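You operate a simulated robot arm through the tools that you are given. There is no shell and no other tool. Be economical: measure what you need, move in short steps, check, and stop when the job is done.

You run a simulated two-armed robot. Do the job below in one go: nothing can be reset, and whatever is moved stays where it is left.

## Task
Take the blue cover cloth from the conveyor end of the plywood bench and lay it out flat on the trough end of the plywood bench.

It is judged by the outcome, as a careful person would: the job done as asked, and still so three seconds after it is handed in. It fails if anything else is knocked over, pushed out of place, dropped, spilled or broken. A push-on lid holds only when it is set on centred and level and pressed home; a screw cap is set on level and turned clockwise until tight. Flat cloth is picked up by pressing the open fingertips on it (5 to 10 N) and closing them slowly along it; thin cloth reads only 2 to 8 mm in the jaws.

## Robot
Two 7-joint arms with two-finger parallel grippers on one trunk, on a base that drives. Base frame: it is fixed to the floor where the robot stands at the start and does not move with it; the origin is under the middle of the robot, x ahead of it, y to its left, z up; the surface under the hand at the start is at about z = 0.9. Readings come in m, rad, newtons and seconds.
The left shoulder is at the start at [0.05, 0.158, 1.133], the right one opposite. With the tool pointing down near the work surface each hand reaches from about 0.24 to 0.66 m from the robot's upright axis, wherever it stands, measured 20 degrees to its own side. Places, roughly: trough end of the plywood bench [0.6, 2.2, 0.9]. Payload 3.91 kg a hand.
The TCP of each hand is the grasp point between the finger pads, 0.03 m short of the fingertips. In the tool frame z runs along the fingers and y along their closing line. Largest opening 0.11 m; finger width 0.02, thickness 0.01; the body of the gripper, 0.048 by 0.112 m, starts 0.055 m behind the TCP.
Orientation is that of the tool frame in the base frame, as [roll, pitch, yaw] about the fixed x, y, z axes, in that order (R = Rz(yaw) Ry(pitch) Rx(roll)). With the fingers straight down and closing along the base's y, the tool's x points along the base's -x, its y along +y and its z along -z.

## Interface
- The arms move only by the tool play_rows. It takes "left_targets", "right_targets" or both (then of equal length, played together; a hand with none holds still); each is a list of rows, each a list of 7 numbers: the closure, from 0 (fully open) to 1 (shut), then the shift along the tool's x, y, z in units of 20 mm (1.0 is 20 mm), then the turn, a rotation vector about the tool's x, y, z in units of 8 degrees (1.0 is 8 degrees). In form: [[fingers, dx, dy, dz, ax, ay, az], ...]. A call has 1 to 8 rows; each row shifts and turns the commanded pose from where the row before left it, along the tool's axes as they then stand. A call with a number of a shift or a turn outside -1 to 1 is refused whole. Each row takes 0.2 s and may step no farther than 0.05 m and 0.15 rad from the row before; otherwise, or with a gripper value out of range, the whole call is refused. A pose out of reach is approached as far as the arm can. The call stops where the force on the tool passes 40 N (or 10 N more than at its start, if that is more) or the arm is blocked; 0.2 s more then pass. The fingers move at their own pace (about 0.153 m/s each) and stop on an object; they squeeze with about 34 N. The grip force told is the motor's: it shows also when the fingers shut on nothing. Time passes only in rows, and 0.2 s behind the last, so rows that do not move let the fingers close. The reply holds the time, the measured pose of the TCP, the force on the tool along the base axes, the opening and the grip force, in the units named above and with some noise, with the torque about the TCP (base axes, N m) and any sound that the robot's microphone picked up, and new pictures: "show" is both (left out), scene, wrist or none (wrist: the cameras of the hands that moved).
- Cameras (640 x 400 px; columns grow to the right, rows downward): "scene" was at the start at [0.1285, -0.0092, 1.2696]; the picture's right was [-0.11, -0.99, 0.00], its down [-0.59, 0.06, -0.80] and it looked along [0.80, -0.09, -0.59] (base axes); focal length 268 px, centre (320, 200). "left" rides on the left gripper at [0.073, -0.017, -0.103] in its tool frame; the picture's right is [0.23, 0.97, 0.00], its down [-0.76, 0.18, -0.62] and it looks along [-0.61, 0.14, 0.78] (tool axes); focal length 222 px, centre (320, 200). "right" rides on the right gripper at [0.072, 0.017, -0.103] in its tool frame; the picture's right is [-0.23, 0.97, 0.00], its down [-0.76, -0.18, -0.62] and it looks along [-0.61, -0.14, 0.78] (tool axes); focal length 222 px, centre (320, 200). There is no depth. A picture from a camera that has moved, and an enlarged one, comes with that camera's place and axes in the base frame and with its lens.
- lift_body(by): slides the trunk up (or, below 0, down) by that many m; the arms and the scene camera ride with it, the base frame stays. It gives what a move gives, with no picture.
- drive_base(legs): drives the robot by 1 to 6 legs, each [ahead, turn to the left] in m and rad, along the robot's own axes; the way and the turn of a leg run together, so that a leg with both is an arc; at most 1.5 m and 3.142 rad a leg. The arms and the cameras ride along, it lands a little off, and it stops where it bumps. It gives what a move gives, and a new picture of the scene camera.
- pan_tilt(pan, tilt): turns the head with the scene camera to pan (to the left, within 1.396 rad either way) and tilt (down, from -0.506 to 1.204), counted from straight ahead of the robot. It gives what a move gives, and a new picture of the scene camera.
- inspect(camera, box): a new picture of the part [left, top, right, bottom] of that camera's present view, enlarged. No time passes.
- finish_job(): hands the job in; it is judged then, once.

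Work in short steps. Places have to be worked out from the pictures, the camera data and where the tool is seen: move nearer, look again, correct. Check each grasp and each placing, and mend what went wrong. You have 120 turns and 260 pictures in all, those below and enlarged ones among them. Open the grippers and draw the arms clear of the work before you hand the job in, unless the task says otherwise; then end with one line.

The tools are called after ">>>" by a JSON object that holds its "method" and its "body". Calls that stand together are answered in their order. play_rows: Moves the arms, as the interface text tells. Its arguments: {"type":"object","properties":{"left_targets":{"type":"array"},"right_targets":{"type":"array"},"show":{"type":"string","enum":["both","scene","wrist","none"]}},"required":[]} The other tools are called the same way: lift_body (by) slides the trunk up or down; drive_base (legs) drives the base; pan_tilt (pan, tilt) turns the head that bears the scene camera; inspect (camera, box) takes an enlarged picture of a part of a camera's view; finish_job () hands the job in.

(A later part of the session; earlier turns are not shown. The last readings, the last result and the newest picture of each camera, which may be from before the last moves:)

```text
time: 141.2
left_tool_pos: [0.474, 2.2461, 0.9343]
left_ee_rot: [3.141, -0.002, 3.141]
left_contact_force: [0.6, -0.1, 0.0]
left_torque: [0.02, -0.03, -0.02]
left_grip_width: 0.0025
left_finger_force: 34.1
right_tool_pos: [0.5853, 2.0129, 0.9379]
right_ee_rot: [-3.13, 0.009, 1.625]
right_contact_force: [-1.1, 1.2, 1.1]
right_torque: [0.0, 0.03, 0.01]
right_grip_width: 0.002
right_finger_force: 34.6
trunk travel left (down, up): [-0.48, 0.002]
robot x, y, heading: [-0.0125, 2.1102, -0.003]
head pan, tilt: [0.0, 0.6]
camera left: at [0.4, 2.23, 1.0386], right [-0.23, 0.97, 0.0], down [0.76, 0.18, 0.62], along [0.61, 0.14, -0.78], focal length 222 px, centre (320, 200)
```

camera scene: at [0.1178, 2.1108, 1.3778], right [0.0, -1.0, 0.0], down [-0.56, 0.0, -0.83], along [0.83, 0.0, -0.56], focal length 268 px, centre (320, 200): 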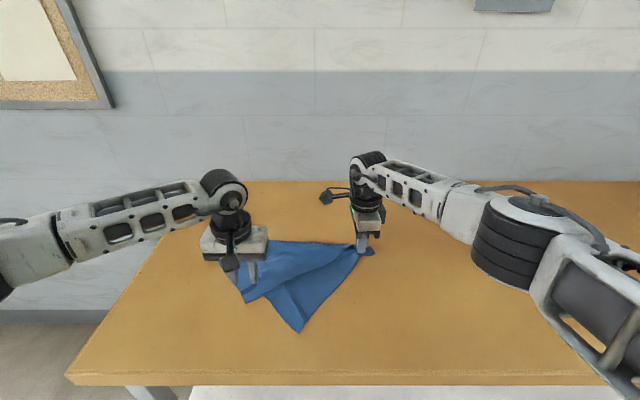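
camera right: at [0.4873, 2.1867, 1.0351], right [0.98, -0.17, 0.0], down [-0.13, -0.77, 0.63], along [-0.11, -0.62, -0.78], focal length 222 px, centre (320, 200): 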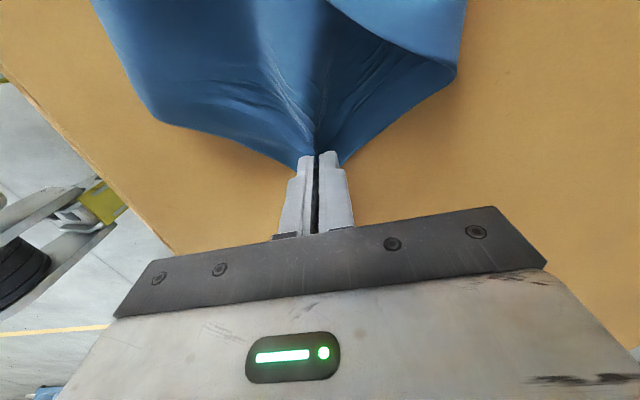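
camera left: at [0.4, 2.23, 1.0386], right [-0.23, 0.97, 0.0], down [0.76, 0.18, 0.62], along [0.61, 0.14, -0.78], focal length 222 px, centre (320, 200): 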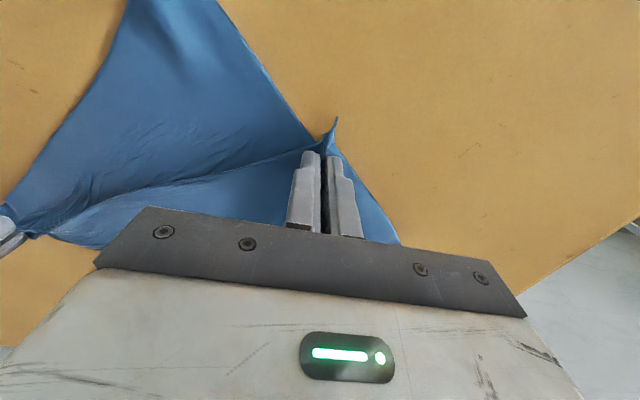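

Gripped (2.5 mm). Lift a few cm and check that only the top layer comes up.

>>> {"method": "play_rows", "body": {"left_targets": [[1, -0.2, 0, -0.8, 0, 0, 0], [1, -0.4, 0, -0.9, 0, 0, 0], [1, -0.6, 0, -0.9, 0, 0, 0], [1, -0.7, 0, -0.9, 0, 0, 0], [1, -0.8, 0, -0.8, 0, 0, 0]], "show": "scene"}}

>>> {"method": "inspect", "body": {"camera": "scene", "box": [180, 180, 400, 350]}}

```text
time: 142.4
left_tool_pos: [0.5254, 2.2474, 1.022]
left_ee_rot: [-3.138, 0.0, 3.141]
left_contact_force: [-0.3, 0.1, -0.7]
left_torque: [-0.03, 0.0, -0.02]
left_grip_width: 0.0027
left_finger_force: 33.9
right_tool_pos: [0.5845, 2.0124, 0.9395]
right_ee_rot: [-3.132, 0.009, 1.628]
right_contact_force: [-0.3, -0.2, 0.2]
right_torque: [0.03, 0.0, 0.01]
right_grip_width: 0.002
right_finger_force: 34.2
trunk travel left (down, up): [-0.48, 0.002]
robot x, y, heading: [-0.0111, 2.1124, 0.004]
head pan, tilt: [0.0, 0.6]
camera scene: at [0.1178, 2.1109, 1.3777], right [0.0, -1.0, 0.0], down [-0.56, 0.0, -0.83], along [0.83, 0.0, -0.56], focal length 268 px, centre (320, 200)
```

scene: 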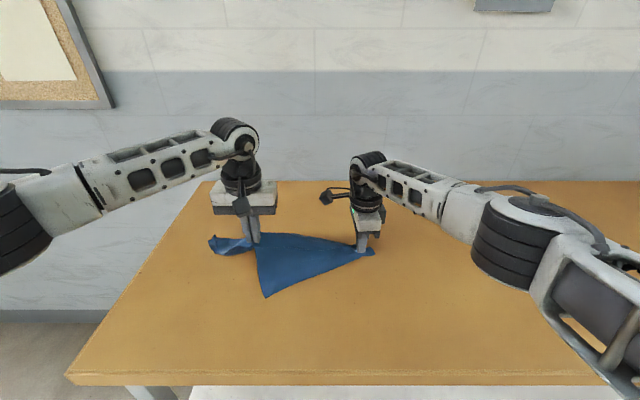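

```text
2.35 times, centred on (290, 265) of scene
camera zoom: at [0.1178, 2.1109, 1.3777], right [0.0, -1.0, 0.0], down [-0.56, 0.0, -0.83], along [0.83, 0.0, -0.56], focal length 631 px, centre (391, 47)
```

zoom: 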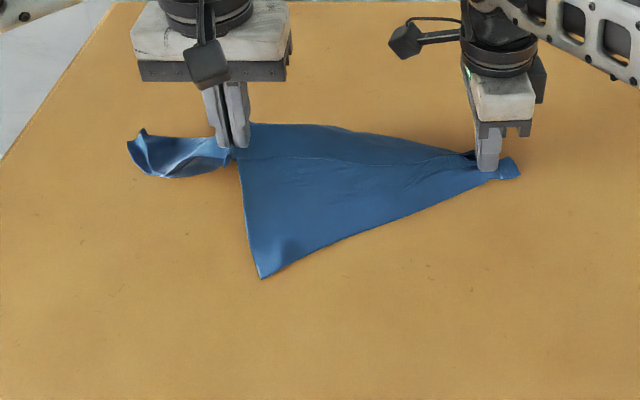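

The pinch took both layers. I set it back down the same way, release, and re-pinch nearer the tip where only the top layer lies.

>>> {"method": "play_rows", "body": {"left_targets": [[1, 0.8, 0, 0.8, 0, 0, 0], [1, 0.7, 0, 0.9, 0, 0, 0], [1, 0.6, 0, 0.9, 0, 0, 0], [1, 0.5, 0, 0.9, 0, 0, 0], [1, 0.3, 0, 0.75, 0, 0, 0], [0.88, 0, 0, 0.1, 0, 0, 0], [0.8, 0, 0, 0, 0, 0, 0], [0.8, 0, 0, -1, 0, 0, 0]], "show": "none"}}

>>> {"method": "play_rows", "body": {"left_targets": [[0.8, 0.8, 0, -1, 0, 0, 0], [0.8, 1, 0, -1, 0, 0, 0], [0.8, 1, 0, -1, 0, 0, 0]], "show": "both"}}

>>> {"method": "inspect", "body": {"camera": "scene", "box": [180, 180, 400, 350]}}

```text
time: 144.2
left_tool_pos: [0.47, 2.2458, 0.9568]
left_ee_rot: [-3.138, 0.0, 3.14]
left_contact_force: [-1.1, -0.7, 0.5]
left_torque: [-0.02, -0.03, 0.03]
left_grip_width: 0.0218
left_finger_force: 0.0
right_tool_pos: [0.5841, 2.0123, 0.9392]
right_ee_rot: [-3.132, 0.011, 1.626]
right_contact_force: [0.4, -0.1, -0.6]
right_torque: [-0.02, 0.0, 0.02]
right_grip_width: 0.002
right_finger_force: 34.1
trunk travel left (down, up): [-0.48, 0.002]
robot x, y, heading: [-0.0129, 2.1114, 0.0]
head pan, tilt: [0.0, 0.6]
```

```text
time: 145.0
left_tool_pos: [0.4141, 2.2457, 1.0174]
left_ee_rot: [-3.141, 0.0, -3.142]
left_contact_force: [0.4, -0.3, 0.5]
left_torque: [0.01, 0.01, 0.01]
left_grip_width: 0.0222
left_finger_force: 0.1
right_tool_pos: [0.5847, 2.0133, 0.9393]
right_ee_rot: [-3.132, 0.01, 1.627]
right_contact_force: [-0.8, -0.2, -0.1]
right_torque: [0.0, -0.03, 0.01]
right_grip_width: 0.002
right_finger_force: 33.5
trunk travel left (down, up): [-0.48, 0.002]
robot x, y, heading: [-0.0133, 2.1126, -0.001]
head pan, tilt: [0.0, 0.6]
camera scene: at [0.1174, 2.1111, 1.3778], right [0.0, -1.0, 0.0], down [-0.56, 0.0, -0.83], along [0.83, 0.0, -0.56], focal length 268 px, centre (320, 200)
camera left: at [0.3402, 2.2294, 1.1204], right [-0.23, 0.97, 0.0], down [0.76, 0.18, 0.62], along [0.61, 0.14, -0.78], focal length 222 px, centre (320, 200)
```

scene: 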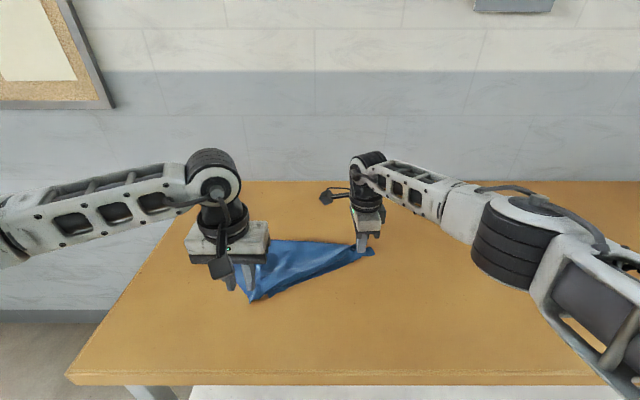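
left: 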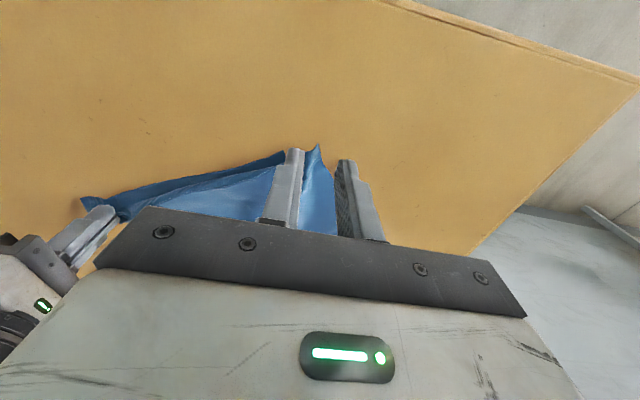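

```text
2.35 times, centred on (290, 265) of scene
camera zoom: at [0.1174, 2.1111, 1.3778], right [0.0, -1.0, 0.0], down [-0.56, 0.0, -0.83], along [0.83, 0.0, -0.56], focal length 631 px, centre (391, 47)
```

zoom: 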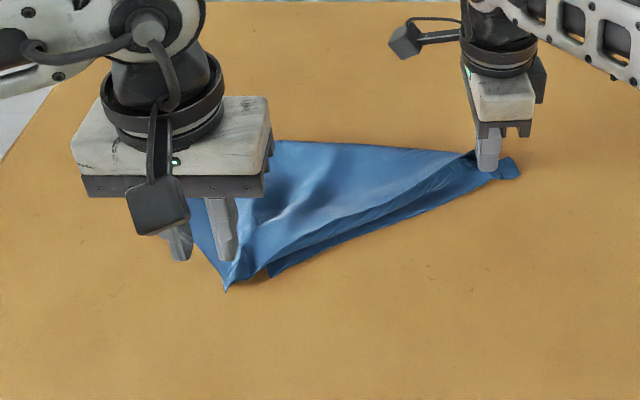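

The top corner still sticks out alone at ≈[0.451, 2.251]. Position the left jaws just over it.

>>> {"method": "play_rows", "body": {"left_targets": [[0.8, -0.6, 0.2, 0.8, 0, 0, 0], [0.8, -0.6, 0.2, 0.8, 0, 0, 0], [0.8, -0.6, 0.1, 0.8, 0, 0, 0], [0.8, -0.6, 0, 0.7, 0, 0, 0]], "show": "wrist"}}

>>> {"method": "inspect", "body": {"camera": "left", "box": [220, 60, 440, 220]}}

```text
time: 146.0
left_tool_pos: [0.4634, 2.2574, 0.9555]
left_ee_rot: [-3.14, 0.001, 3.138]
left_contact_force: [1.1, 0.3, 0.1]
left_torque: [0.0, 0.0, 0.01]
left_grip_width: 0.0221
left_finger_force: 0.2
right_tool_pos: [0.5853, 2.0138, 0.9385]
right_ee_rot: [-3.131, 0.009, 1.627]
right_contact_force: [0.5, 0.1, 0.0]
right_torque: [-0.02, -0.01, 0.02]
right_grip_width: 0.0021
right_finger_force: 33.7
trunk travel left (down, up): [-0.48, 0.002]
robot x, y, heading: [-0.0139, 2.1074, 0.004]
head pan, tilt: [0.0, 0.6]
camera left: at [0.3891, 2.2401, 1.0585], right [-0.23, 0.97, 0.0], down [0.76, 0.18, 0.62], along [0.61, 0.14, -0.78], focal length 222 px, centre (320, 200)
```

left: 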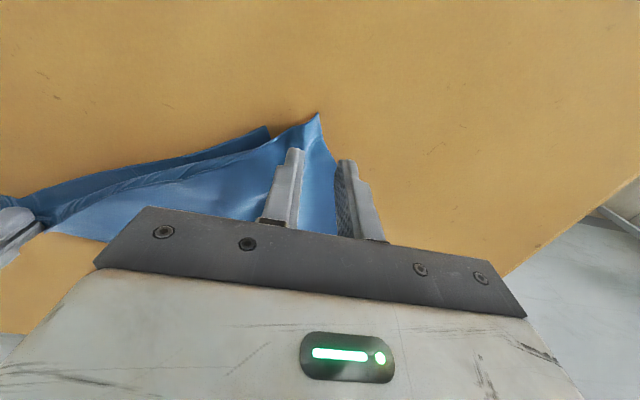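

```text
2.50 times, centred on (330, 140) of left
camera zoom: at [0.3891, 2.2401, 1.0585], right [-0.23, 0.97, 0.0], down [0.76, 0.18, 0.62], along [0.61, 0.14, -0.78], focal length 555 px, centre (295, 350)
```

zoom: 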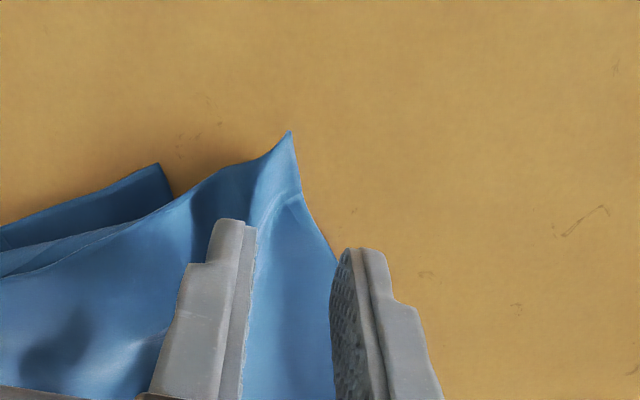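

>>> {"method": "play_rows", "body": {"left_targets": [[0.8, 0.1, -0.35, 0.4, 0, 0, 0], [0.8, 0, 0, 0.4, 0, 0, 0], [0.8, 0, 0, 0.25, 0, 0, 0], [0.8, 0, 0, 0.1, 0, 0, 0]], "show": "none"}}

```text
time: 147.0
left_tool_pos: [0.461, 2.2493, 0.9323]
left_ee_rot: [-3.141, 0.002, -3.141]
left_contact_force: [0.5, -0.2, 1.8]
left_torque: [-0.05, -0.03, 0.0]
left_grip_width: 0.022
left_finger_force: 0.1
right_tool_pos: [0.585, 2.0135, 0.939]
right_ee_rot: [-3.132, 0.008, 1.627]
right_contact_force: [0.1, -0.2, -0.1]
right_torque: [0.0, -0.01, 0.01]
right_grip_width: 0.0022
right_finger_force: 34.1
trunk travel left (down, up): [-0.48, 0.002]
robot x, y, heading: [-0.0152, 2.109, 0.001]
head pan, tilt: [0.0, 0.6]
```

Light touch; press a little more and close slowly.

>>> {"method": "play_rows", "body": {"left_targets": [[0.8, 0, 0, 0.06, 0, 0, 0], [0.82, 0, 0, 0.02, 0, 0, 0], [0.85, 0, 0, 0, 0, 0, 0], [0.88, 0, 0, 0, 0, 0, 0], [0.92, 0, 0, 0, 0, 0, 0], [0.96, 0, 0, 0, 0, 0, 0], [1, 0, 0, 0, 0, 0, 0], [1, 0, 0, 0, 0, 0, 0]], "show": "none"}}

>>> {"method": "play_rows", "body": {"left_targets": [[1, -0.2, 0, -0.8, 0, 0, 0], [1, -0.4, 0, -0.9, 0, 0, 0], [1, -0.6, 0, -0.9, 0, 0, 0], [1, -0.7, 0, -0.9, 0, 0, 0]], "show": "scene"}}

>>> {"method": "inspect", "body": {"camera": "scene", "box": [180, 180, 400, 350]}}

```text
time: 148.8
left_tool_pos: [0.4583, 2.2486, 0.9314]
left_ee_rot: [-3.137, 0.004, -3.141]
left_contact_force: [2.1, -2.2, 17.0]
left_torque: [-0.17, -0.18, -0.01]
left_grip_width: 0.0023
left_finger_force: 33.5
right_tool_pos: [0.5848, 2.013, 0.9391]
right_ee_rot: [-3.133, 0.01, 1.627]
right_contact_force: [-0.4, 0.9, 0.8]
right_torque: [0.03, -0.02, 0.0]
right_grip_width: 0.002
right_finger_force: 33.2
trunk travel left (down, up): [-0.48, 0.002]
robot x, y, heading: [-0.0127, 2.1093, -0.001]
head pan, tilt: [0.0, 0.6]
```

```text
time: 149.8
left_tool_pos: [0.4964, 2.2482, 1.0004]
left_ee_rot: [-3.139, -0.002, 3.14]
left_contact_force: [0.2, -0.7, 0.9]
left_torque: [-0.01, 0.0, 0.02]
left_grip_width: 0.0024
left_finger_force: 34.2
right_tool_pos: [0.5854, 2.013, 0.9396]
right_ee_rot: [-3.132, 0.009, 1.625]
right_contact_force: [-0.2, -0.3, -0.4]
right_torque: [0.03, -0.02, -0.02]
right_grip_width: 0.0018
right_finger_force: 33.8
trunk travel left (down, up): [-0.48, 0.002]
robot x, y, heading: [-0.0098, 2.1107, 0.005]
head pan, tilt: [0.0, 0.6]
camera scene: at [0.1178, 2.1108, 1.3777], right [0.0, -1.0, 0.0], down [-0.57, 0.0, -0.82], along [0.82, 0.0, -0.57], focal length 268 px, centre (320, 200)
```

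scene: 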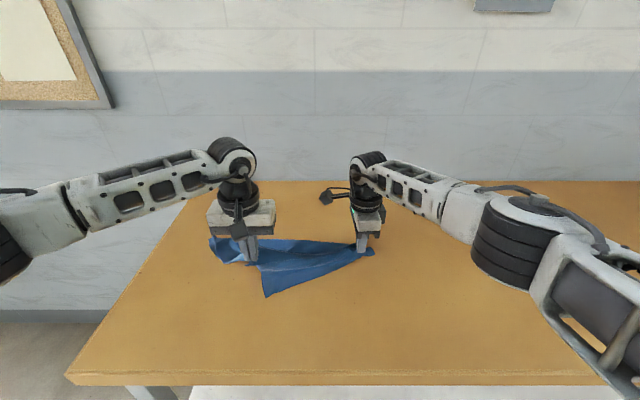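

```text
2.35 times, centred on (290, 265) of scene
camera zoom: at [0.1178, 2.1108, 1.3777], right [0.0, -1.0, 0.0], down [-0.57, 0.0, -0.82], along [0.82, 0.0, -0.57], focal length 631 px, centre (391, 47)
```

zoom: 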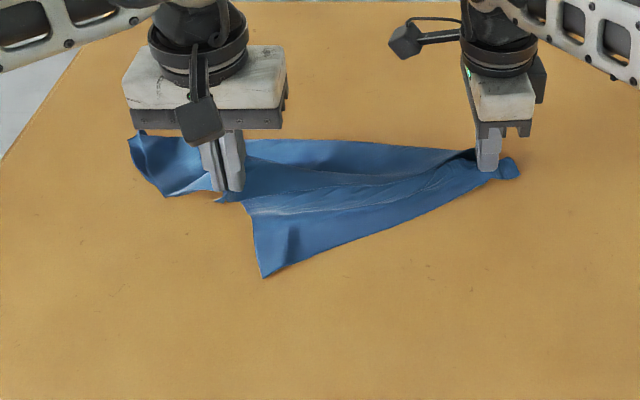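

Only the top corner is up now. Carry it up and forward over the fold line.

>>> {"method": "play_rows", "body": {"left_targets": [[1, -0.8, 0.1, -1, 0, 0, 0], [1, -0.8, 0.1, -1, 0, 0, 0], [1, -0.8, 0.1, -1, 0, 0, 0], [1, -0.9, 0.1, -1, 0, 0, 0], [1, -1, 0.1, -0.3, 0, -1, 0], [1, -0.99, 0.1, 0.14, 0, -1, 0], [1, -0.96, 0.1, 0.28, 0, -1, 0], [1, -0.9, 0.1, 0.4, 0, -1, 0]], "show": "scene"}}

>>> {"method": "inspect", "body": {"camera": "scene", "box": [180, 160, 400, 330]}}

```text
time: 151.6
left_tool_pos: [0.6426, 2.264, 1.0849]
left_ee_rot: [-3.138, 0.556, 3.137]
left_contact_force: [-5.1, -12.7, -9.1]
left_torque: [-0.23, 0.31, -0.37]
left_grip_width: 0.002
left_finger_force: 34.1
right_tool_pos: [0.5859, 2.016, 0.94]
right_ee_rot: [-3.135, 0.002, 1.628]
right_contact_force: [4.6, 13.3, 9.9]
right_torque: [0.52, -0.21, -0.01]
right_grip_width: 0.002
right_finger_force: 34.0
trunk travel left (down, up): [-0.48, 0.002]
robot x, y, heading: [-0.0111, 2.1109, 0.005]
head pan, tilt: [0.0, 0.6]
camera scene: at [0.1178, 2.1111, 1.3778], right [0.0, -1.0, 0.0], down [-0.57, 0.0, -0.82], along [0.82, 0.0, -0.57], focal length 268 px, centre (320, 200)
```

scene: 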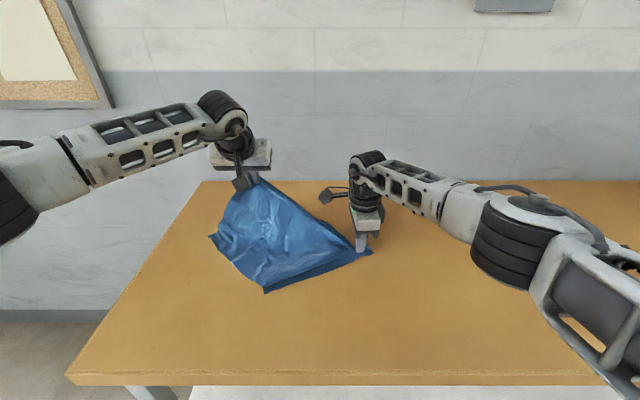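

```text
2.35 times, centred on (290, 245) of scene
camera zoom: at [0.1178, 2.1111, 1.3778], right [0.0, -1.0, 0.0], down [-0.57, 0.0, -0.82], along [0.82, 0.0, -0.57], focal length 631 px, centre (391, 94)
```

zoom: 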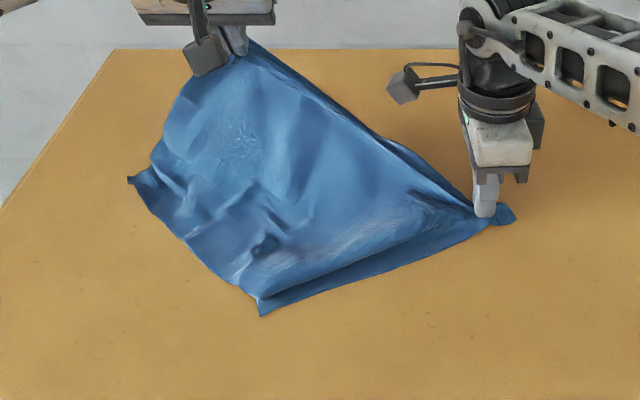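

Excellent: the cloth opened into a full quadrilateral, and the hands now hold two adjacent corners (long edge). I lift both hands together so it hangs as a rectangle for the proven lay.

>>> {"method": "play_rows", "body": {"left_targets": [[1, -0.21, 0, -0.34, 0, 0, 0], [1, -0.21, 0, -0.34, 0, 0, 0], [1, -0.21, 0, -0.34, 0, 0, 0], [1, -0.21, 0, -0.34, 0, 0, 0], [1, -0.21, 0, -0.34, 0, 0, 0], [1, -0.21, 0, -0.34, 0, 0, 0], [1, -0.21, 0, -0.34, 0, 0, 0], [1, -0.21, 0, -0.34, 0, 0, 0]], "right_targets": [[1, 0, 0, -1, 0, 0, 0], [1, 0, 0, -1, 0, 0, 0], [1, 0, 0, -1, 0, 0, 0], [1, 0, 0, -1, 0, 0, 0], [1, 0, 0, -1, 0, 0, 0], [1, 0, 0, -1, 0, 0, 0], [1, 0, 0, -1, 0, 0, 0], [1, 0, 0, -1, 0, 0, 0]], "show": "none"}}

>>> {"method": "play_rows", "body": {"left_targets": [[1, 0.4, 0.2, -0.96, 0, 0, 0], [1, 0.4, 0.2, -0.96, 0, 0, 0], [1, 0.4, 0.2, -0.96, 0, 0, 0], [1, 0.4, 0.2, -0.96, 0, 0, 0], [1, 0.4, 0.2, -0.96, 0, 0, 0], [1, 0.4, 0.2, -0.96, 0, 0, 0], [1, 0.4, 0.2, -0.96, 0, 0, 0], [1, 0.4, 0.2, -0.96, 0, 0, 0]], "right_targets": [[1, 0, -0.55, -0.93, 0, 0, 0], [1, 0, -0.55, -0.93, 0, 0, 0], [1, 0, -0.55, -0.93, 0, 0, 0], [1, 0, -0.55, -0.93, 0, 0, 0], [1, 0, -0.55, -0.93, 0, 0, 0], [1, 0, -0.55, -0.93, 0, 0, 0], [1, 0, -0.55, -0.93, 0, 0, 0], [1, 0, -0.55, -0.93, 0, 0, 0]], "show": "scene"}}

>>> {"method": "inspect", "body": {"camera": "scene", "box": [120, 100, 440, 330]}}

```text
time: 153.4
left_tool_pos: [0.6406, 2.2645, 1.1498]
left_ee_rot: [-3.14, 0.56, -3.14]
left_contact_force: [0.3, 0.5, -0.5]
left_torque: [0.01, 0.0, -0.01]
left_grip_width: 0.002
left_finger_force: 33.6
right_tool_pos: [0.5858, 2.0141, 1.1011]
right_ee_rot: [-3.131, 0.009, 1.624]
right_contact_force: [0.2, 0.4, -1.2]
right_torque: [0.03, -0.02, 0.03]
right_grip_width: 0.0018
right_finger_force: 34.5
trunk travel left (down, up): [-0.48, 0.002]
robot x, y, heading: [-0.0125, 2.111, -0.001]
head pan, tilt: [0.0, 0.6]
```

```text
time: 155.2
left_tool_pos: [0.5049, 2.298, 1.245]
left_ee_rot: [-3.141, 0.56, 3.14]
left_contact_force: [-0.5, -0.4, 0.3]
left_torque: [0.02, -0.02, -0.01]
left_grip_width: 0.0021
left_finger_force: 33.7
right_tool_pos: [0.4995, 2.0122, 1.2512]
right_ee_rot: [-3.132, 0.008, 1.628]
right_contact_force: [-1.3, 1.0, 1.0]
right_torque: [0.04, -0.03, 0.0]
right_grip_width: 0.0021
right_finger_force: 33.8
trunk travel left (down, up): [-0.48, 0.002]
robot x, y, heading: [-0.0112, 2.1111, 0.002]
head pan, tilt: [0.0, 0.6]
camera scene: at [0.117, 2.1112, 1.3779], right [0.0, -1.0, 0.0], down [-0.56, 0.0, -0.83], along [0.83, 0.0, -0.56], focal length 268 px, centre (320, 200)
```

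scene: 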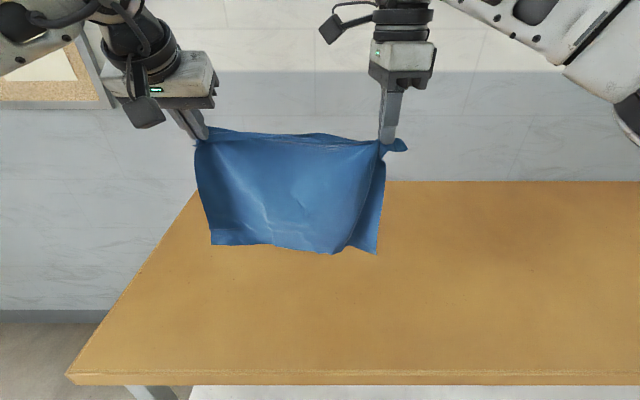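

```text
1.74 times, centred on (280, 215) of scene
camera zoom: at [0.117, 2.1112, 1.3779], right [0.0, -1.0, 0.0], down [-0.56, 0.0, -0.83], along [0.83, 0.0, -0.56], focal length 467 px, centre (390, 174)
```

zoom: 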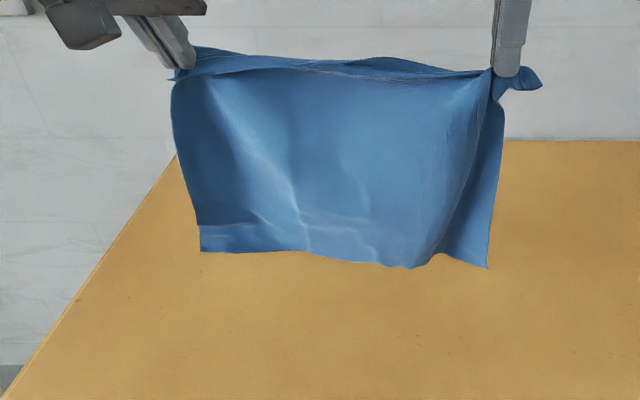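

A clean rectangle now. Extend forward (tilting the right hand too) to the laying start.

>>> {"method": "play_rows", "body": {"left_targets": [[1, -0.85, 0, 0.53, 0, 0, 0], [1, -0.85, 0, 0.53, 0, 0, 0], [1, -0.85, 0, 0.53, 0, 0, 0], [1, -0.85, 0, 0.53, 0, 0, 0], [1, -0.85, 0, 0.53, 0, 0, 0], [1, -0.85, 0, 0.53, 0, 0, 0], [1, -0.85, 0, 0.53, 0, 0, 0], [1, -0.85, 0, 0.53, 0, 0, 0]], "right_targets": [[1, 0, 1, 0, -1, 0, 0], [1, 0, 0.99, 0.14, -1, 0, 0], [1, 0, 0.96, 0.28, -1, 0, 0], [1, 0, 0.91, 0.41, -1, 0, 0], [1, 0, 0.85, 0.53, 0, 0, 0], [1, 0, 0.85, 0.53, 0, 0, 0], [1, 0, 0.85, 0.53, 0, 0, 0], [1, 0, 0.85, 0.53, 0, 0, 0]], "show": "none"}}

>>> {"method": "play_rows", "body": {"left_targets": [[1, -0.42, 0, 0.26, 0, 0, 0], [1, 0, 0, 0, 0, 0, 0], [1, 0, 0, 0, 0, 0, 0]], "right_targets": [[1, 0, 0.42, 0.26, 0, 0, 0], [1, 0, 0, 0, 0, 0, 0], [1, 0, 0, 0, 0, 0, 0]], "show": "scene"}}

```text
time: 157.0
left_tool_pos: [0.6692, 2.2981, 1.2464]
left_ee_rot: [-3.14, 0.558, 3.14]
left_contact_force: [0.1, 0.9, 0.4]
left_torque: [-0.01, 0.0, -0.01]
left_grip_width: 0.0019
left_finger_force: 34.2
right_tool_pos: [0.6602, 2.0203, 1.2445]
right_ee_rot: [2.593, 0.009, 1.628]
right_contact_force: [0.1, 0.3, -0.7]
right_torque: [0.0, 0.04, 0.02]
right_grip_width: 0.002
right_finger_force: 33.8
trunk travel left (down, up): [-0.48, 0.002]
robot x, y, heading: [-0.0111, 2.1054, 0.002]
head pan, tilt: [0.0, 0.6]
```

```text
time: 157.8
left_tool_pos: [0.6775, 2.2979, 1.2473]
left_ee_rot: [-3.14, 0.559, 3.14]
left_contact_force: [-0.4, -0.1, 1.2]
left_torque: [0.04, 0.01, 0.03]
left_grip_width: 0.0023
left_finger_force: 33.6
right_tool_pos: [0.6695, 2.0201, 1.2448]
right_ee_rot: [2.594, 0.009, 1.626]
right_contact_force: [-0.1, -0.4, -0.1]
right_torque: [-0.02, 0.04, 0.01]
right_grip_width: 0.0021
right_finger_force: 33.7
trunk travel left (down, up): [-0.48, 0.002]
robot x, y, heading: [-0.0117, 2.1128, -0.001]
head pan, tilt: [0.0, 0.6]
camera scene: at [0.118, 2.111, 1.3777], right [0.0, -1.0, 0.0], down [-0.57, 0.0, -0.82], along [0.82, 0.0, -0.57], focal length 268 px, centre (320, 200)
```

scene: 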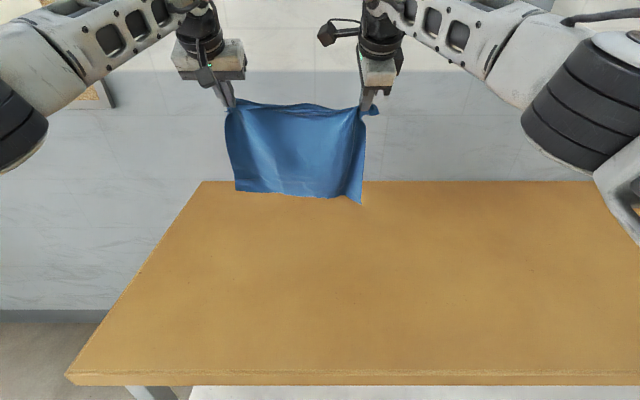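

Lower to touch and trail back as before, with the edge stretched 12 mm to take up slack.

>>> {"method": "play_rows", "body": {"left_targets": [[1, 0.477, 0.2, 0.763, 0, 0, 0], [1, 0.477, 0.2, 0.763, 0, 0, 0], [1, 0.477, 0.2, 0.763, 0, 0, 0], [1, 0.816, 0, 0.55, 0, 0, 0], [1, 0.912, 0, 0.14, 0, 0, 0], [1, 0.92, 0, -0.22, 0, 0, 0], [1, 0.92, 0, -0.22, 0, 0, 0], [1, 0.912, 0, 0.14, 0, 0, 0]], "right_targets": [[1, 0, -0.477, 0.763, 0, 0, 0], [1, 0, -0.477, 0.763, 0, 0, 0], [1, 0, -0.477, 0.763, 0, 0, 0], [1, 0, -0.816, 0.55, 0, 0, 0], [1, 0, -0.912, 0.14, 0, 0, 0], [1, 0, -0.92, -0.22, 0, 0, 0], [1, 0, -0.92, -0.22, 0, 0, 0], [1, 0, -0.912, 0.14, 0, 0, 0]], "show": "none"}}

>>> {"method": "inspect", "body": {"camera": "scene", "box": [180, 110, 420, 270]}}

```text
time: 159.6
left_tool_pos: [0.6053, 2.3102, 1.1383]
left_ee_rot: [-3.138, 0.56, -3.139]
left_contact_force: [-0.6, -3.7, 0.9]
left_torque: [-0.11, -0.02, -0.11]
left_grip_width: 0.002
left_finger_force: 34.1
right_tool_pos: [0.5958, 2.0142, 1.1384]
right_ee_rot: [2.595, 0.009, 1.627]
right_contact_force: [0.1, 3.7, -0.2]
right_torque: [0.09, 0.03, 0.09]
right_grip_width: 0.0018
right_finger_force: 33.5
trunk travel left (down, up): [-0.48, 0.002]
robot x, y, heading: [-0.014, 2.1094, 0.004]
head pan, tilt: [0.0, 0.6]
```

```text
2.50 times, centred on (300, 190) of scene
camera zoom: at [0.1176, 2.111, 1.3778], right [0.0, -1.0, 0.0], down [-0.56, 0.0, -0.83], along [0.83, 0.0, -0.56], focal length 671 px, centre (370, 225)
```

zoom: 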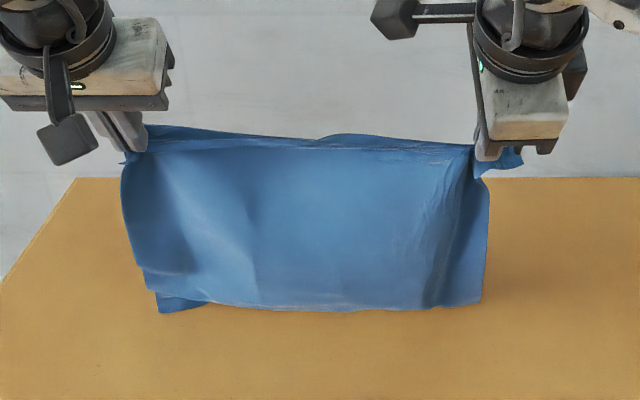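

The left bottom corner curled towards me. I raise 3 cm to let it drop straight, then resume with quicker backward motion.

>>> {"method": "play_rows", "body": {"left_targets": [[1, -0.4, 0, -0.636, 0, 0, 0], [1, -0.4, 0, -0.636, 0, 0, 0], [1, -0.4, 0, -0.636, 0, 0, 0], [1, 0, 0, 0, 0, 0, 0], [1, 0.93, 0, -0.1, 0, 0, 0], [1, 0.93, 0, -0.1, 0, 0, 0], [1, 0.93, 0, -0.1, 0, 0, 0], [1, 0.954, 0, 0.11, 0, 0, 0]], "right_targets": [[1, 0, 0.4, -0.636, 0, 0, 0], [1, 0, 0.4, -0.636, 0, 0, 0], [1, 0, 0.4, -0.636, 0, 0, 0], [1, 0, 0, 0, 0, 0, 0], [1, 0, -0.93, -0.1, 0, 0, 0], [1, 0, -0.93, -0.1, 0, 0, 0], [1, 0, -0.93, -0.1, 0, 0, 0], [1, 0, -0.954, 0.11, 0, 0, 0]], "show": "none"}}

>>> {"method": "inspect", "body": {"camera": "scene", "box": [180, 110, 420, 290]}}

```text
time: 161.4
left_tool_pos: [0.5395, 2.3102, 1.1452]
left_ee_rot: [-3.139, 0.561, 3.141]
left_contact_force: [-0.4, -5.3, -0.3]
left_torque: [-0.12, -0.01, -0.17]
left_grip_width: 0.0021
left_finger_force: 33.9
right_tool_pos: [0.5329, 2.0131, 1.1475]
right_ee_rot: [2.592, 0.006, 1.625]
right_contact_force: [0.1, 5.9, -0.2]
right_torque: [0.16, 0.01, 0.07]
right_grip_width: 0.0022
right_finger_force: 34.1
trunk travel left (down, up): [-0.48, 0.002]
robot x, y, heading: [-0.0106, 2.1113, 0.002]
head pan, tilt: [0.0, 0.6]
```

```text
2.22 times, centred on (300, 200) of scene
camera zoom: at [0.1176, 2.1111, 1.3778], right [0.0, -1.0, 0.0], down [-0.56, 0.0, -0.83], along [0.83, 0.0, -0.56], focal length 596 px, centre (364, 200)
```

zoom: 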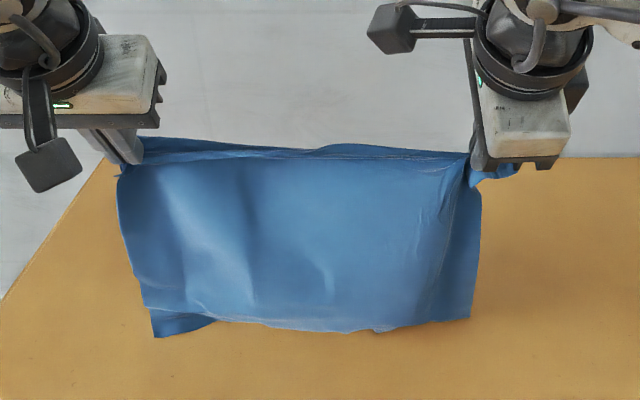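

The corner still curls. I go forward once more, let it hang, then touch only lightly and drag back a few cm so the corner trails before lowering.

>>> {"method": "play_rows", "body": {"left_targets": [[1, -0.985, 0, -0.445, 0, 0, 0], [1, -0.985, 0, -0.445, 0, 0, 0], [1, -0.985, 0, -0.445, 0, 0, 0], [1, -0.985, 0, -0.445, 0, 0, 0], [1, -0.85, 0, 0.53, 0, 0, 0], [1, -0.85, 0, 0.53, 0, 0, 0], [1, -0.85, 0, 0.53, 0, 0, 0], [1, -0.85, 0, 0.53, 0, 0, 0]], "right_targets": [[1, 0, 0.985, -0.445, 0, 0, 0], [1, 0, 0.985, -0.445, 0, 0, 0], [1, 0, 0.985, -0.445, 0, 0, 0], [1, 0, 0.985, -0.445, 0, 0, 0], [1, 0, 0.85, 0.53, 0, 0, 0], [1, 0, 0.85, 0.53, 0, 0, 0], [1, 0, 0.85, 0.53, 0, 0, 0], [1, 0, 0.85, 0.53, 0, 0, 0]], "show": "none"}}

>>> {"method": "play_rows", "body": {"left_targets": [[1, -0.85, 0, 0.53, 0, 0, 0], [1, -0.85, 0, 0.53, 0, 0, 0], [1, -0.4, 0, 0.25, 0, 0, 0], [1, 0, 0, 0, 0, 0, 0], [1, 0, 0, 0, 0, 0, 0], [1, 0, 0, 0, 0, 0, 0]], "right_targets": [[1, 0, 0.85, 0.53, 0, 0, 0], [1, 0, 0.85, 0.53, 0, 0, 0], [1, 0, 0.4, 0.25, 0, 0, 0], [1, 0, 0, 0, 0, 0, 0], [1, 0, 0, 0, 0, 0, 0], [1, 0, 0, 0, 0, 0, 0]], "show": "none"}}

>>> {"method": "inspect", "body": {"camera": "scene", "box": [180, 90, 420, 250]}}

```text
time: 163.2
left_tool_pos: [0.6707, 2.3115, 1.2183]
left_ee_rot: [-3.14, 0.558, -3.142]
left_contact_force: [0.3, -2.7, 0.8]
left_torque: [-0.04, 0.04, -0.03]
left_grip_width: 0.002
left_finger_force: 34.0
right_tool_pos: [0.6613, 2.0177, 1.221]
right_ee_rot: [2.594, 0.008, 1.626]
right_contact_force: [-0.4, 1.5, 0.4]
right_torque: [0.05, 0.02, 0.09]
right_grip_width: 0.0019
right_finger_force: 33.8
trunk travel left (down, up): [-0.48, 0.002]
robot x, y, heading: [-0.0142, 2.1126, -0.003]
head pan, tilt: [0.0, 0.6]
```

```text
time: 164.6
left_tool_pos: [0.707, 2.3092, 1.2188]
left_ee_rot: [-3.14, 0.561, -3.141]
left_contact_force: [0.1, -1.8, -0.5]
left_torque: [-0.04, -0.01, -0.1]
left_grip_width: 0.0021
left_finger_force: 34.0
left hand out of reach, approached as far as the arm can: row 3
right_tool_pos: [0.6902, 2.0205, 1.2203]
right_ee_rot: [2.594, 0.008, 1.627]
right_contact_force: [1.5, 1.3, -0.1]
right_torque: [0.05, 0.01, 0.05]
right_grip_width: 0.0021
right_finger_force: 34.4
right hand out of reach, approached as far as the arm can: row 2, 3
trunk travel left (down, up): [-0.48, 0.002]
robot x, y, heading: [-0.0145, 2.1107, 0.001]
head pan, tilt: [0.0, 0.6]
```

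```text
2.50 times, centred on (300, 170) of scene
camera zoom: at [0.1177, 2.1109, 1.3778], right [0.0, -1.0, 0.0], down [-0.56, 0.0, -0.83], along [0.83, 0.0, -0.56], focal length 671 px, centre (370, 275)
```

zoom: 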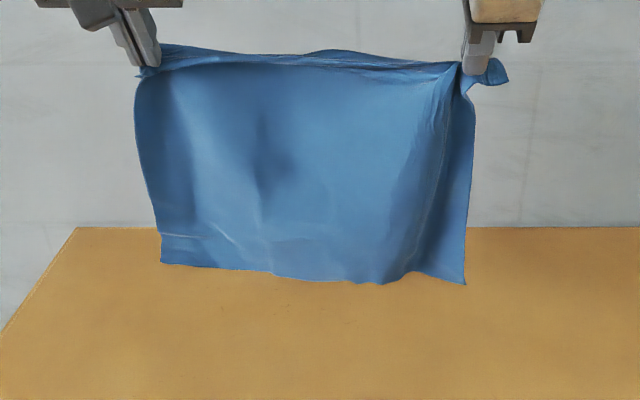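

Hanging straight. Light touch and drag back.

>>> {"method": "play_rows", "body": {"left_targets": [[1, 0.764, 0, 0.466, 0, 0, 0], [1, 0.764, 0, 0.466, 0, 0, 0], [1, 0.954, 0, -0.36, 0, 0, 0], [1, 0.954, 0, -0.36, 0, 0, 0], [1, 0.954, 0, -0.36, 0, 0, 0], [1, 0.954, 0, -0.36, 0, 0, 0], [1, 0.954, 0, -0.1, 0, 0, 0]], "right_targets": [[1, 0, -0.764, 0.466, 0, 0, 0], [1, 0, -0.764, 0.466, 0, 0, 0], [1, 0, -0.954, -0.36, 0, 0, 0], [1, 0, -0.954, -0.36, 0, 0, 0], [1, 0, -0.954, -0.36, 0, 0, 0], [1, 0, -0.954, -0.36, 0, 0, 0], [1, 0, -0.954, -0.1, 0, 0, 0]], "show": "none"}}

>>> {"method": "inspect", "body": {"camera": "scene", "box": [180, 110, 420, 270]}}

```text
time: 166.2
left_tool_pos: [0.5955, 2.3099, 1.161]
left_ee_rot: [-3.139, 0.559, 3.141]
left_contact_force: [0.0, -5.0, 0.1]
left_torque: [-0.13, 0.0, -0.15]
left_grip_width: 0.002
left_finger_force: 34.3
right_tool_pos: [0.5759, 2.0132, 1.1647]
right_ee_rot: [2.592, 0.008, 1.63]
right_contact_force: [-0.7, 5.7, 0.2]
right_torque: [0.15, 0.02, 0.1]
right_grip_width: 0.0021
right_finger_force: 34.0
trunk travel left (down, up): [-0.48, 0.002]
robot x, y, heading: [-0.0106, 2.1113, -0.006]
head pan, tilt: [0.0, 0.6]
```

```text
2.50 times, centred on (300, 190) of scene
camera zoom: at [0.1175, 2.1111, 1.3778], right [0.0, -1.0, 0.0], down [-0.56, 0.0, -0.83], along [0.83, 0.0, -0.56], focal length 671 px, centre (370, 225)
```

zoom: 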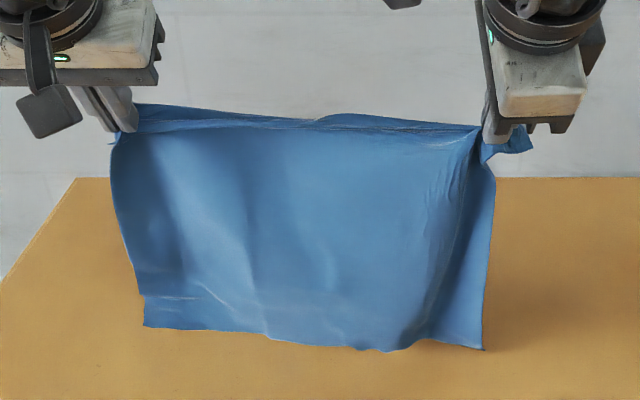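

The edge trails cleanly now. Lower with a gentler backward slope.

>>> {"method": "play_rows", "body": {"left_targets": [[1, 0.93, 0, 0.3, 0, 0, 0], [1, 0.93, 0, 0.3, 0, 0, 0], [1, 0.93, 0, 0.3, 0, 0, 0], [1, 0.93, 0, 0.3, 0, 0, 0]], "right_targets": [[1, 0, -0.93, 0.3, 0, 0, 0], [1, 0, -0.93, 0.3, 0, 0, 0], [1, 0, -0.93, 0.3, 0, 0, 0], [1, 0, -0.93, 0.3, 0, 0, 0]], "show": "none"}}

>>> {"method": "inspect", "body": {"camera": "scene", "box": [180, 130, 420, 290]}}

```text
time: 167.2
left_tool_pos: [0.5447, 2.3105, 1.1032]
left_ee_rot: [-3.139, 0.561, -3.141]
left_contact_force: [-1.4, -9.8, 0.3]
left_torque: [-0.17, 0.04, -0.22]
left_grip_width: 0.0019
left_finger_force: 34.1
right_tool_pos: [0.5256, 2.0101, 1.1018]
right_ee_rot: [2.593, 0.009, 1.627]
right_contact_force: [1.7, 8.6, -0.5]
right_torque: [0.26, 0.02, 0.18]
right_grip_width: 0.0021
right_finger_force: 34.0
trunk travel left (down, up): [-0.48, 0.002]
robot x, y, heading: [-0.0118, 2.1094, 0.0]
head pan, tilt: [0.0, 0.6]
```

```text
2.50 times, centred on (300, 210) of scene
camera zoom: at [0.1176, 2.111, 1.3778], right [0.0, -1.0, 0.0], down [-0.56, 0.0, -0.83], along [0.83, 0.0, -0.56], focal length 671 px, centre (370, 175)
```

zoom: 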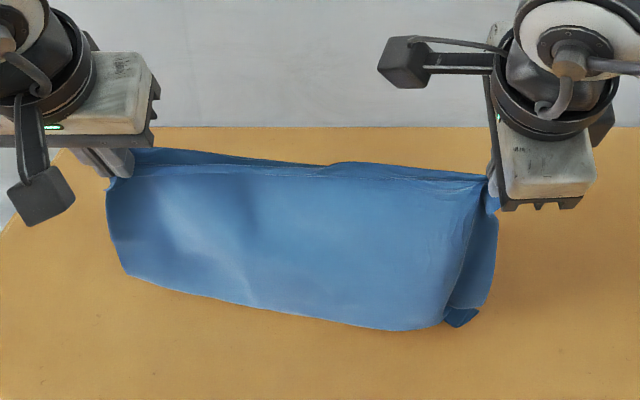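

The left lays fine, but the right lags 2 cm and its corner curls, and it's getting too near the front edge. One more approach with more forward tilt and the right hand evened up.

>>> {"method": "play_rows", "body": {"left_targets": [[1, -0.985, 0, -0.445, 0, 0, 0], [1, -0.985, 0, -0.445, 0, 0, 0], [1, -0.985, 0, -0.445, 0, 0, 0], [1, -0.985, 0, -0.445, 0, 0, 0], [1, -0.985, 0, -0.445, 0, 0, 0], [1, -0.985, 0, -0.445, 0, 0, 0], [1, -0.9, 0, 0.265, 0, 0, 0], [1, -0.9, 0, 0.265, 0, 0, 0]], "right_targets": [[1, 0, 0.985, -0.445, 0, 0, 0], [1, 0, 0.985, -0.445, 0, 0, 0], [1, 0, 0.985, -0.445, 0, 0, 0], [1, 0, 0.985, -0.445, 0, 0, 0], [1, 0, 0.985, -0.445, 0, 0, 0], [1, 0, 0.985, -0.445, 0, 0, 0], [1, 0, 0.9, 0.265, 0, 0, 0], [1, 0, 0.9, 0.265, 0, 0, 0]], "show": "none"}}

>>> {"method": "play_rows", "body": {"left_targets": [[1, -0.636, 0, 0.397, 0, -1, 0], [1, -0.575, 0, 0.482, 0, -1, 0], [1, -0.502, 0, 0.557, 0, -1, 0], [1, -0.419, 0, 0.622, 0, -1, 0], [1, -0.394, 0, 0.809, 0, 0, 0], [1, -0.394, 0, 0.809, 0, 0, 0], [1, 0, 0, 0, 0, 0, 0], [1, 0, 0, 0, 0, 0, 0]], "right_targets": [[1, 0, 0.636, 0.397, -1, 0, 0], [1, 0, 0.575, 0.482, -1, 0, 0], [1, 0, 0.502, 0.557, -1, 0, 0], [1, 0, 0.419, 0.622, -1, 0, 0], [1, 0, 0.394, 0.809, 0, 0, 0], [1, 0, 0.394, 0.809, 0, 0, 0], [1, 0, 0.394, 0.809, 0, 0, 0], [1, 0, 0, 0, 0, 0, 0]], "show": "scene"}}

```text
time: 169.0
left_tool_pos: [0.6528, 2.3129, 1.2188]
left_ee_rot: [-3.14, 0.558, -3.141]
left_contact_force: [-0.8, -4.2, -0.3]
left_torque: [-0.1, 0.05, -0.13]
left_grip_width: 0.0021
left_finger_force: 33.8
right_tool_pos: [0.6351, 2.0164, 1.2221]
right_ee_rot: [2.596, 0.009, 1.625]
right_contact_force: [0.1, 5.5, -0.3]
right_torque: [0.14, 0.01, 0.08]
right_grip_width: 0.0019
right_finger_force: 34.4
trunk travel left (down, up): [-0.48, 0.002]
robot x, y, heading: [-0.0132, 2.1122, 0.001]
head pan, tilt: [0.0, 0.6]
```

```text
time: 170.8
left_tool_pos: [0.7469, 2.3107, 1.2206]
left_ee_rot: [-3.141, 1.12, -3.14]
left_contact_force: [0.2, 0.3, -0.3]
left_torque: [0.01, 0.0, -0.02]
left_grip_width: 0.0022
left_finger_force: 33.2
right_tool_pos: [0.7467, 2.0237, 1.2192]
right_ee_rot: [2.036, 0.008, 1.627]
right_contact_force: [-0.3, 0.5, 0.2]
right_torque: [0.0, 0.05, 0.02]
right_grip_width: 0.0021
right_finger_force: 34.4
trunk travel left (down, up): [-0.48, 0.002]
robot x, y, heading: [-0.0136, 2.1137, 0.002]
head pan, tilt: [0.0, 0.6]
camera scene: at [0.1177, 2.1108, 1.3778], right [0.0, -1.0, 0.0], down [-0.56, 0.0, -0.83], along [0.83, 0.0, -0.56], focal length 268 px, centre (320, 200)
```

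scene: 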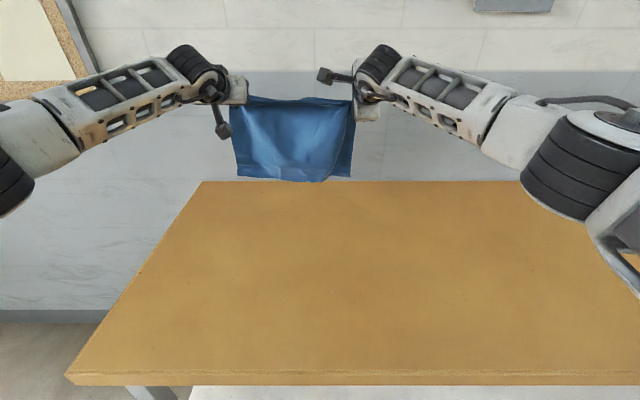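

Both hands at x 0.747, square. Touch and trail.

>>> {"method": "play_rows", "body": {"left_targets": [[1, 0.807, 0.1, 0.17, 0, 0, 0], [1, 0.807, 0.1, 0.17, 0, 0, 0], [1, 0.807, 0, 0.17, 0, 0, 0], [1, 0.71, 0, -0.545, 0, 0, 0], [1, 0.71, 0, -0.545, 0, 0, 0], [1, 0.71, 0, -0.545, 0, 0, 0], [1, 0.71, 0, -0.545, 0, 0, 0]], "right_targets": [[1, 0, -0.807, 0.17, 0, 0, 0], [1, 0, -0.807, 0.17, 0, 0, 0], [1, 0, -0.807, 0.17, 0, 0, 0], [1, 0, -0.71, -0.545, 0, 0, 0], [1, 0, -0.71, -0.545, 0, 0, 0], [1, 0, -0.71, -0.545, 0, 0, 0], [1, 0, -0.71, -0.545, 0, 0, 0]], "show": "none"}}

>>> {"method": "inspect", "body": {"camera": "scene", "box": [190, 90, 410, 240]}}

```text
time: 172.4
left_tool_pos: [0.6709, 2.3135, 1.1392]
left_ee_rot: [-3.137, 1.118, -3.139]
left_contact_force: [0.1, -3.7, 0.3]
left_torque: [-0.05, 0.01, -0.17]
left_grip_width: 0.0021
left_finger_force: 34.1
right_tool_pos: [0.6733, 2.0169, 1.1403]
right_ee_rot: [2.033, 0.007, 1.626]
right_contact_force: [-0.6, 3.7, 0.0]
right_torque: [0.08, 0.0, 0.12]
right_grip_width: 0.0019
right_finger_force: 33.8
trunk travel left (down, up): [-0.48, 0.002]
robot x, y, heading: [-0.012, 2.1077, -0.002]
head pan, tilt: [0.0, 0.6]
```

```text
2.67 times, centred on (300, 165) of scene
camera zoom: at [0.1175, 2.1109, 1.3778], right [0.0, -1.0, 0.0], down [-0.56, 0.0, -0.83], along [0.83, 0.0, -0.56], focal length 716 px, centre (373, 293)
```

zoom: 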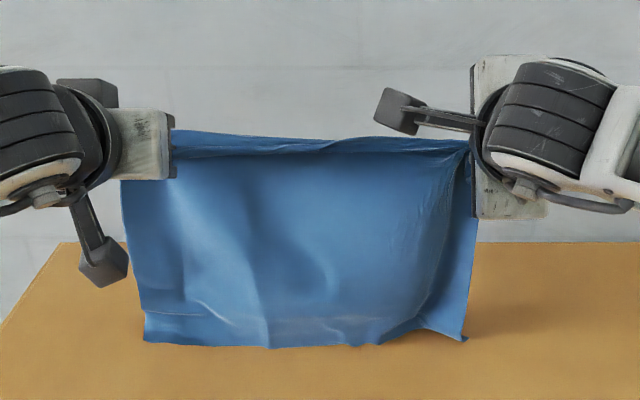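

Square and trailing (edge ≈0.73). Drag a little more, then down-and-back.

>>> {"method": "play_rows", "body": {"left_targets": [[1, 0.53, 0, -0.745, 0, 0, 0], [1, 0.53, 0, -0.745, 0, 0, 0], [1, 0.895, 0, -0.235, 0, 0, 0], [1, 0.895, 0, -0.235, 0, 0, 0], [1, 0.895, 0, -0.235, 0, 0, 0]], "right_targets": [[1, 0, -0.53, -0.745, 0, 0, 0], [1, 0, -0.53, -0.745, 0, 0, 0], [1, 0, -0.895, -0.235, 0, 0, 0], [1, 0, -0.895, -0.235, 0, 0, 0], [1, 0, -0.895, -0.235, 0, 0, 0]], "show": "none"}}

>>> {"method": "inspect", "body": {"camera": "scene", "box": [190, 110, 410, 260]}}

```text
time: 173.6
left_tool_pos: [0.6001, 2.3122, 1.0916]
left_ee_rot: [-3.137, 1.118, -3.138]
left_contact_force: [0.1, -4.9, -0.4]
left_torque: [-0.05, 0.01, -0.17]
left_grip_width: 0.0021
left_finger_force: 34.4
right_tool_pos: [0.5989, 2.0143, 1.0938]
right_ee_rot: [2.034, 0.007, 1.626]
right_contact_force: [-0.4, 4.9, -0.4]
right_torque: [0.08, 0.04, 0.17]
right_grip_width: 0.002
right_finger_force: 34.2
trunk travel left (down, up): [-0.48, 0.002]
robot x, y, heading: [-0.0179, 2.1092, 0.002]
head pan, tilt: [0.0, 0.6]
```

```text
2.67 times, centred on (300, 185) of scene
camera zoom: at [0.1176, 2.1111, 1.3778], right [0.0, -1.0, 0.0], down [-0.56, 0.0, -0.83], along [0.83, 0.0, -0.56], focal length 716 px, centre (373, 240)
```

zoom: 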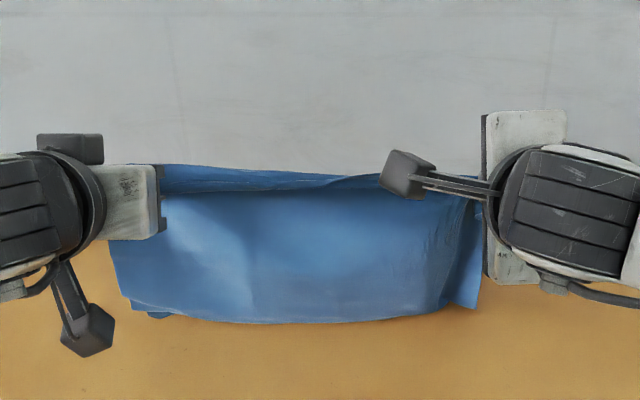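

Very good. Continue down and back while bringing the fingers upright.

>>> {"method": "play_rows", "body": {"left_targets": [[1, 0.84, 0, -0.24, 0, 0.667, 0], [1, 0.859, 0, -0.162, 0, 0.667, 0], [1, 0.871, 0, -0.08, 0, 0.667, 0], [1, 0.874, 0, 0, 0, 0.667, 0], [1, 0.871, 0, 0.081, 0, 0.667, 0], [1, 0.859, 0, 0.162, 0, 0.667, 0], [1, 0.841, 0, 0.241, 0, 0.667, 0], [1, 0.814, 0, 0.318, 0, 0.667, 0]], "right_targets": [[1, 0, -0.84, -0.24, 0.667, 0, 0], [1, 0, -0.859, -0.162, 0.667, 0, 0], [1, 0, -0.871, -0.08, 0.667, 0, 0], [1, 0, -0.874, 0, 0.667, 0, 0], [1, 0, -0.871, 0.081, 0.667, 0, 0], [1, 0, -0.859, 0.162, 0.667, 0, 0], [1, 0, -0.841, 0.241, 0.667, 0, 0], [1, 0, -0.814, 0.318, 0.667, 0, 0]], "show": "none"}}

>>> {"method": "inspect", "body": {"camera": "scene", "box": [160, 180, 420, 330]}}

```text
time: 175.4
left_tool_pos: [0.5063, 2.3144, 0.9897]
left_ee_rot: [-3.137, 0.37, 3.141]
left_contact_force: [-0.6, -12.6, -0.4]
left_torque: [-0.29, 0.03, -0.23]
left_grip_width: 0.002
left_finger_force: 34.1
right_tool_pos: [0.5029, 2.0094, 0.991]
right_ee_rot: [2.782, 0.008, 1.628]
right_contact_force: [-0.1, 12.4, -0.1]
right_torque: [0.38, -0.04, 0.14]
right_grip_width: 0.0021
right_finger_force: 34.5
trunk travel left (down, up): [-0.48, 0.002]
robot x, y, heading: [-0.0074, 2.1121, 0.004]
head pan, tilt: [0.0, 0.6]
```

```text
2.46 times, centred on (290, 255) of scene
camera zoom: at [0.1178, 2.1111, 1.3778], right [0.0, -1.0, 0.0], down [-0.57, 0.0, -0.82], along [0.82, 0.0, -0.57], focal length 660 px, centre (394, 65)
```

zoom: 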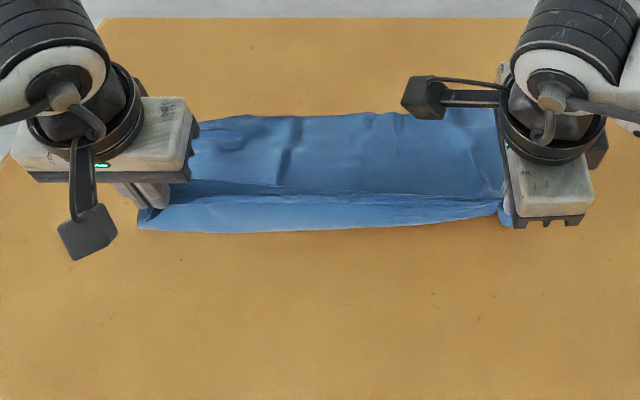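

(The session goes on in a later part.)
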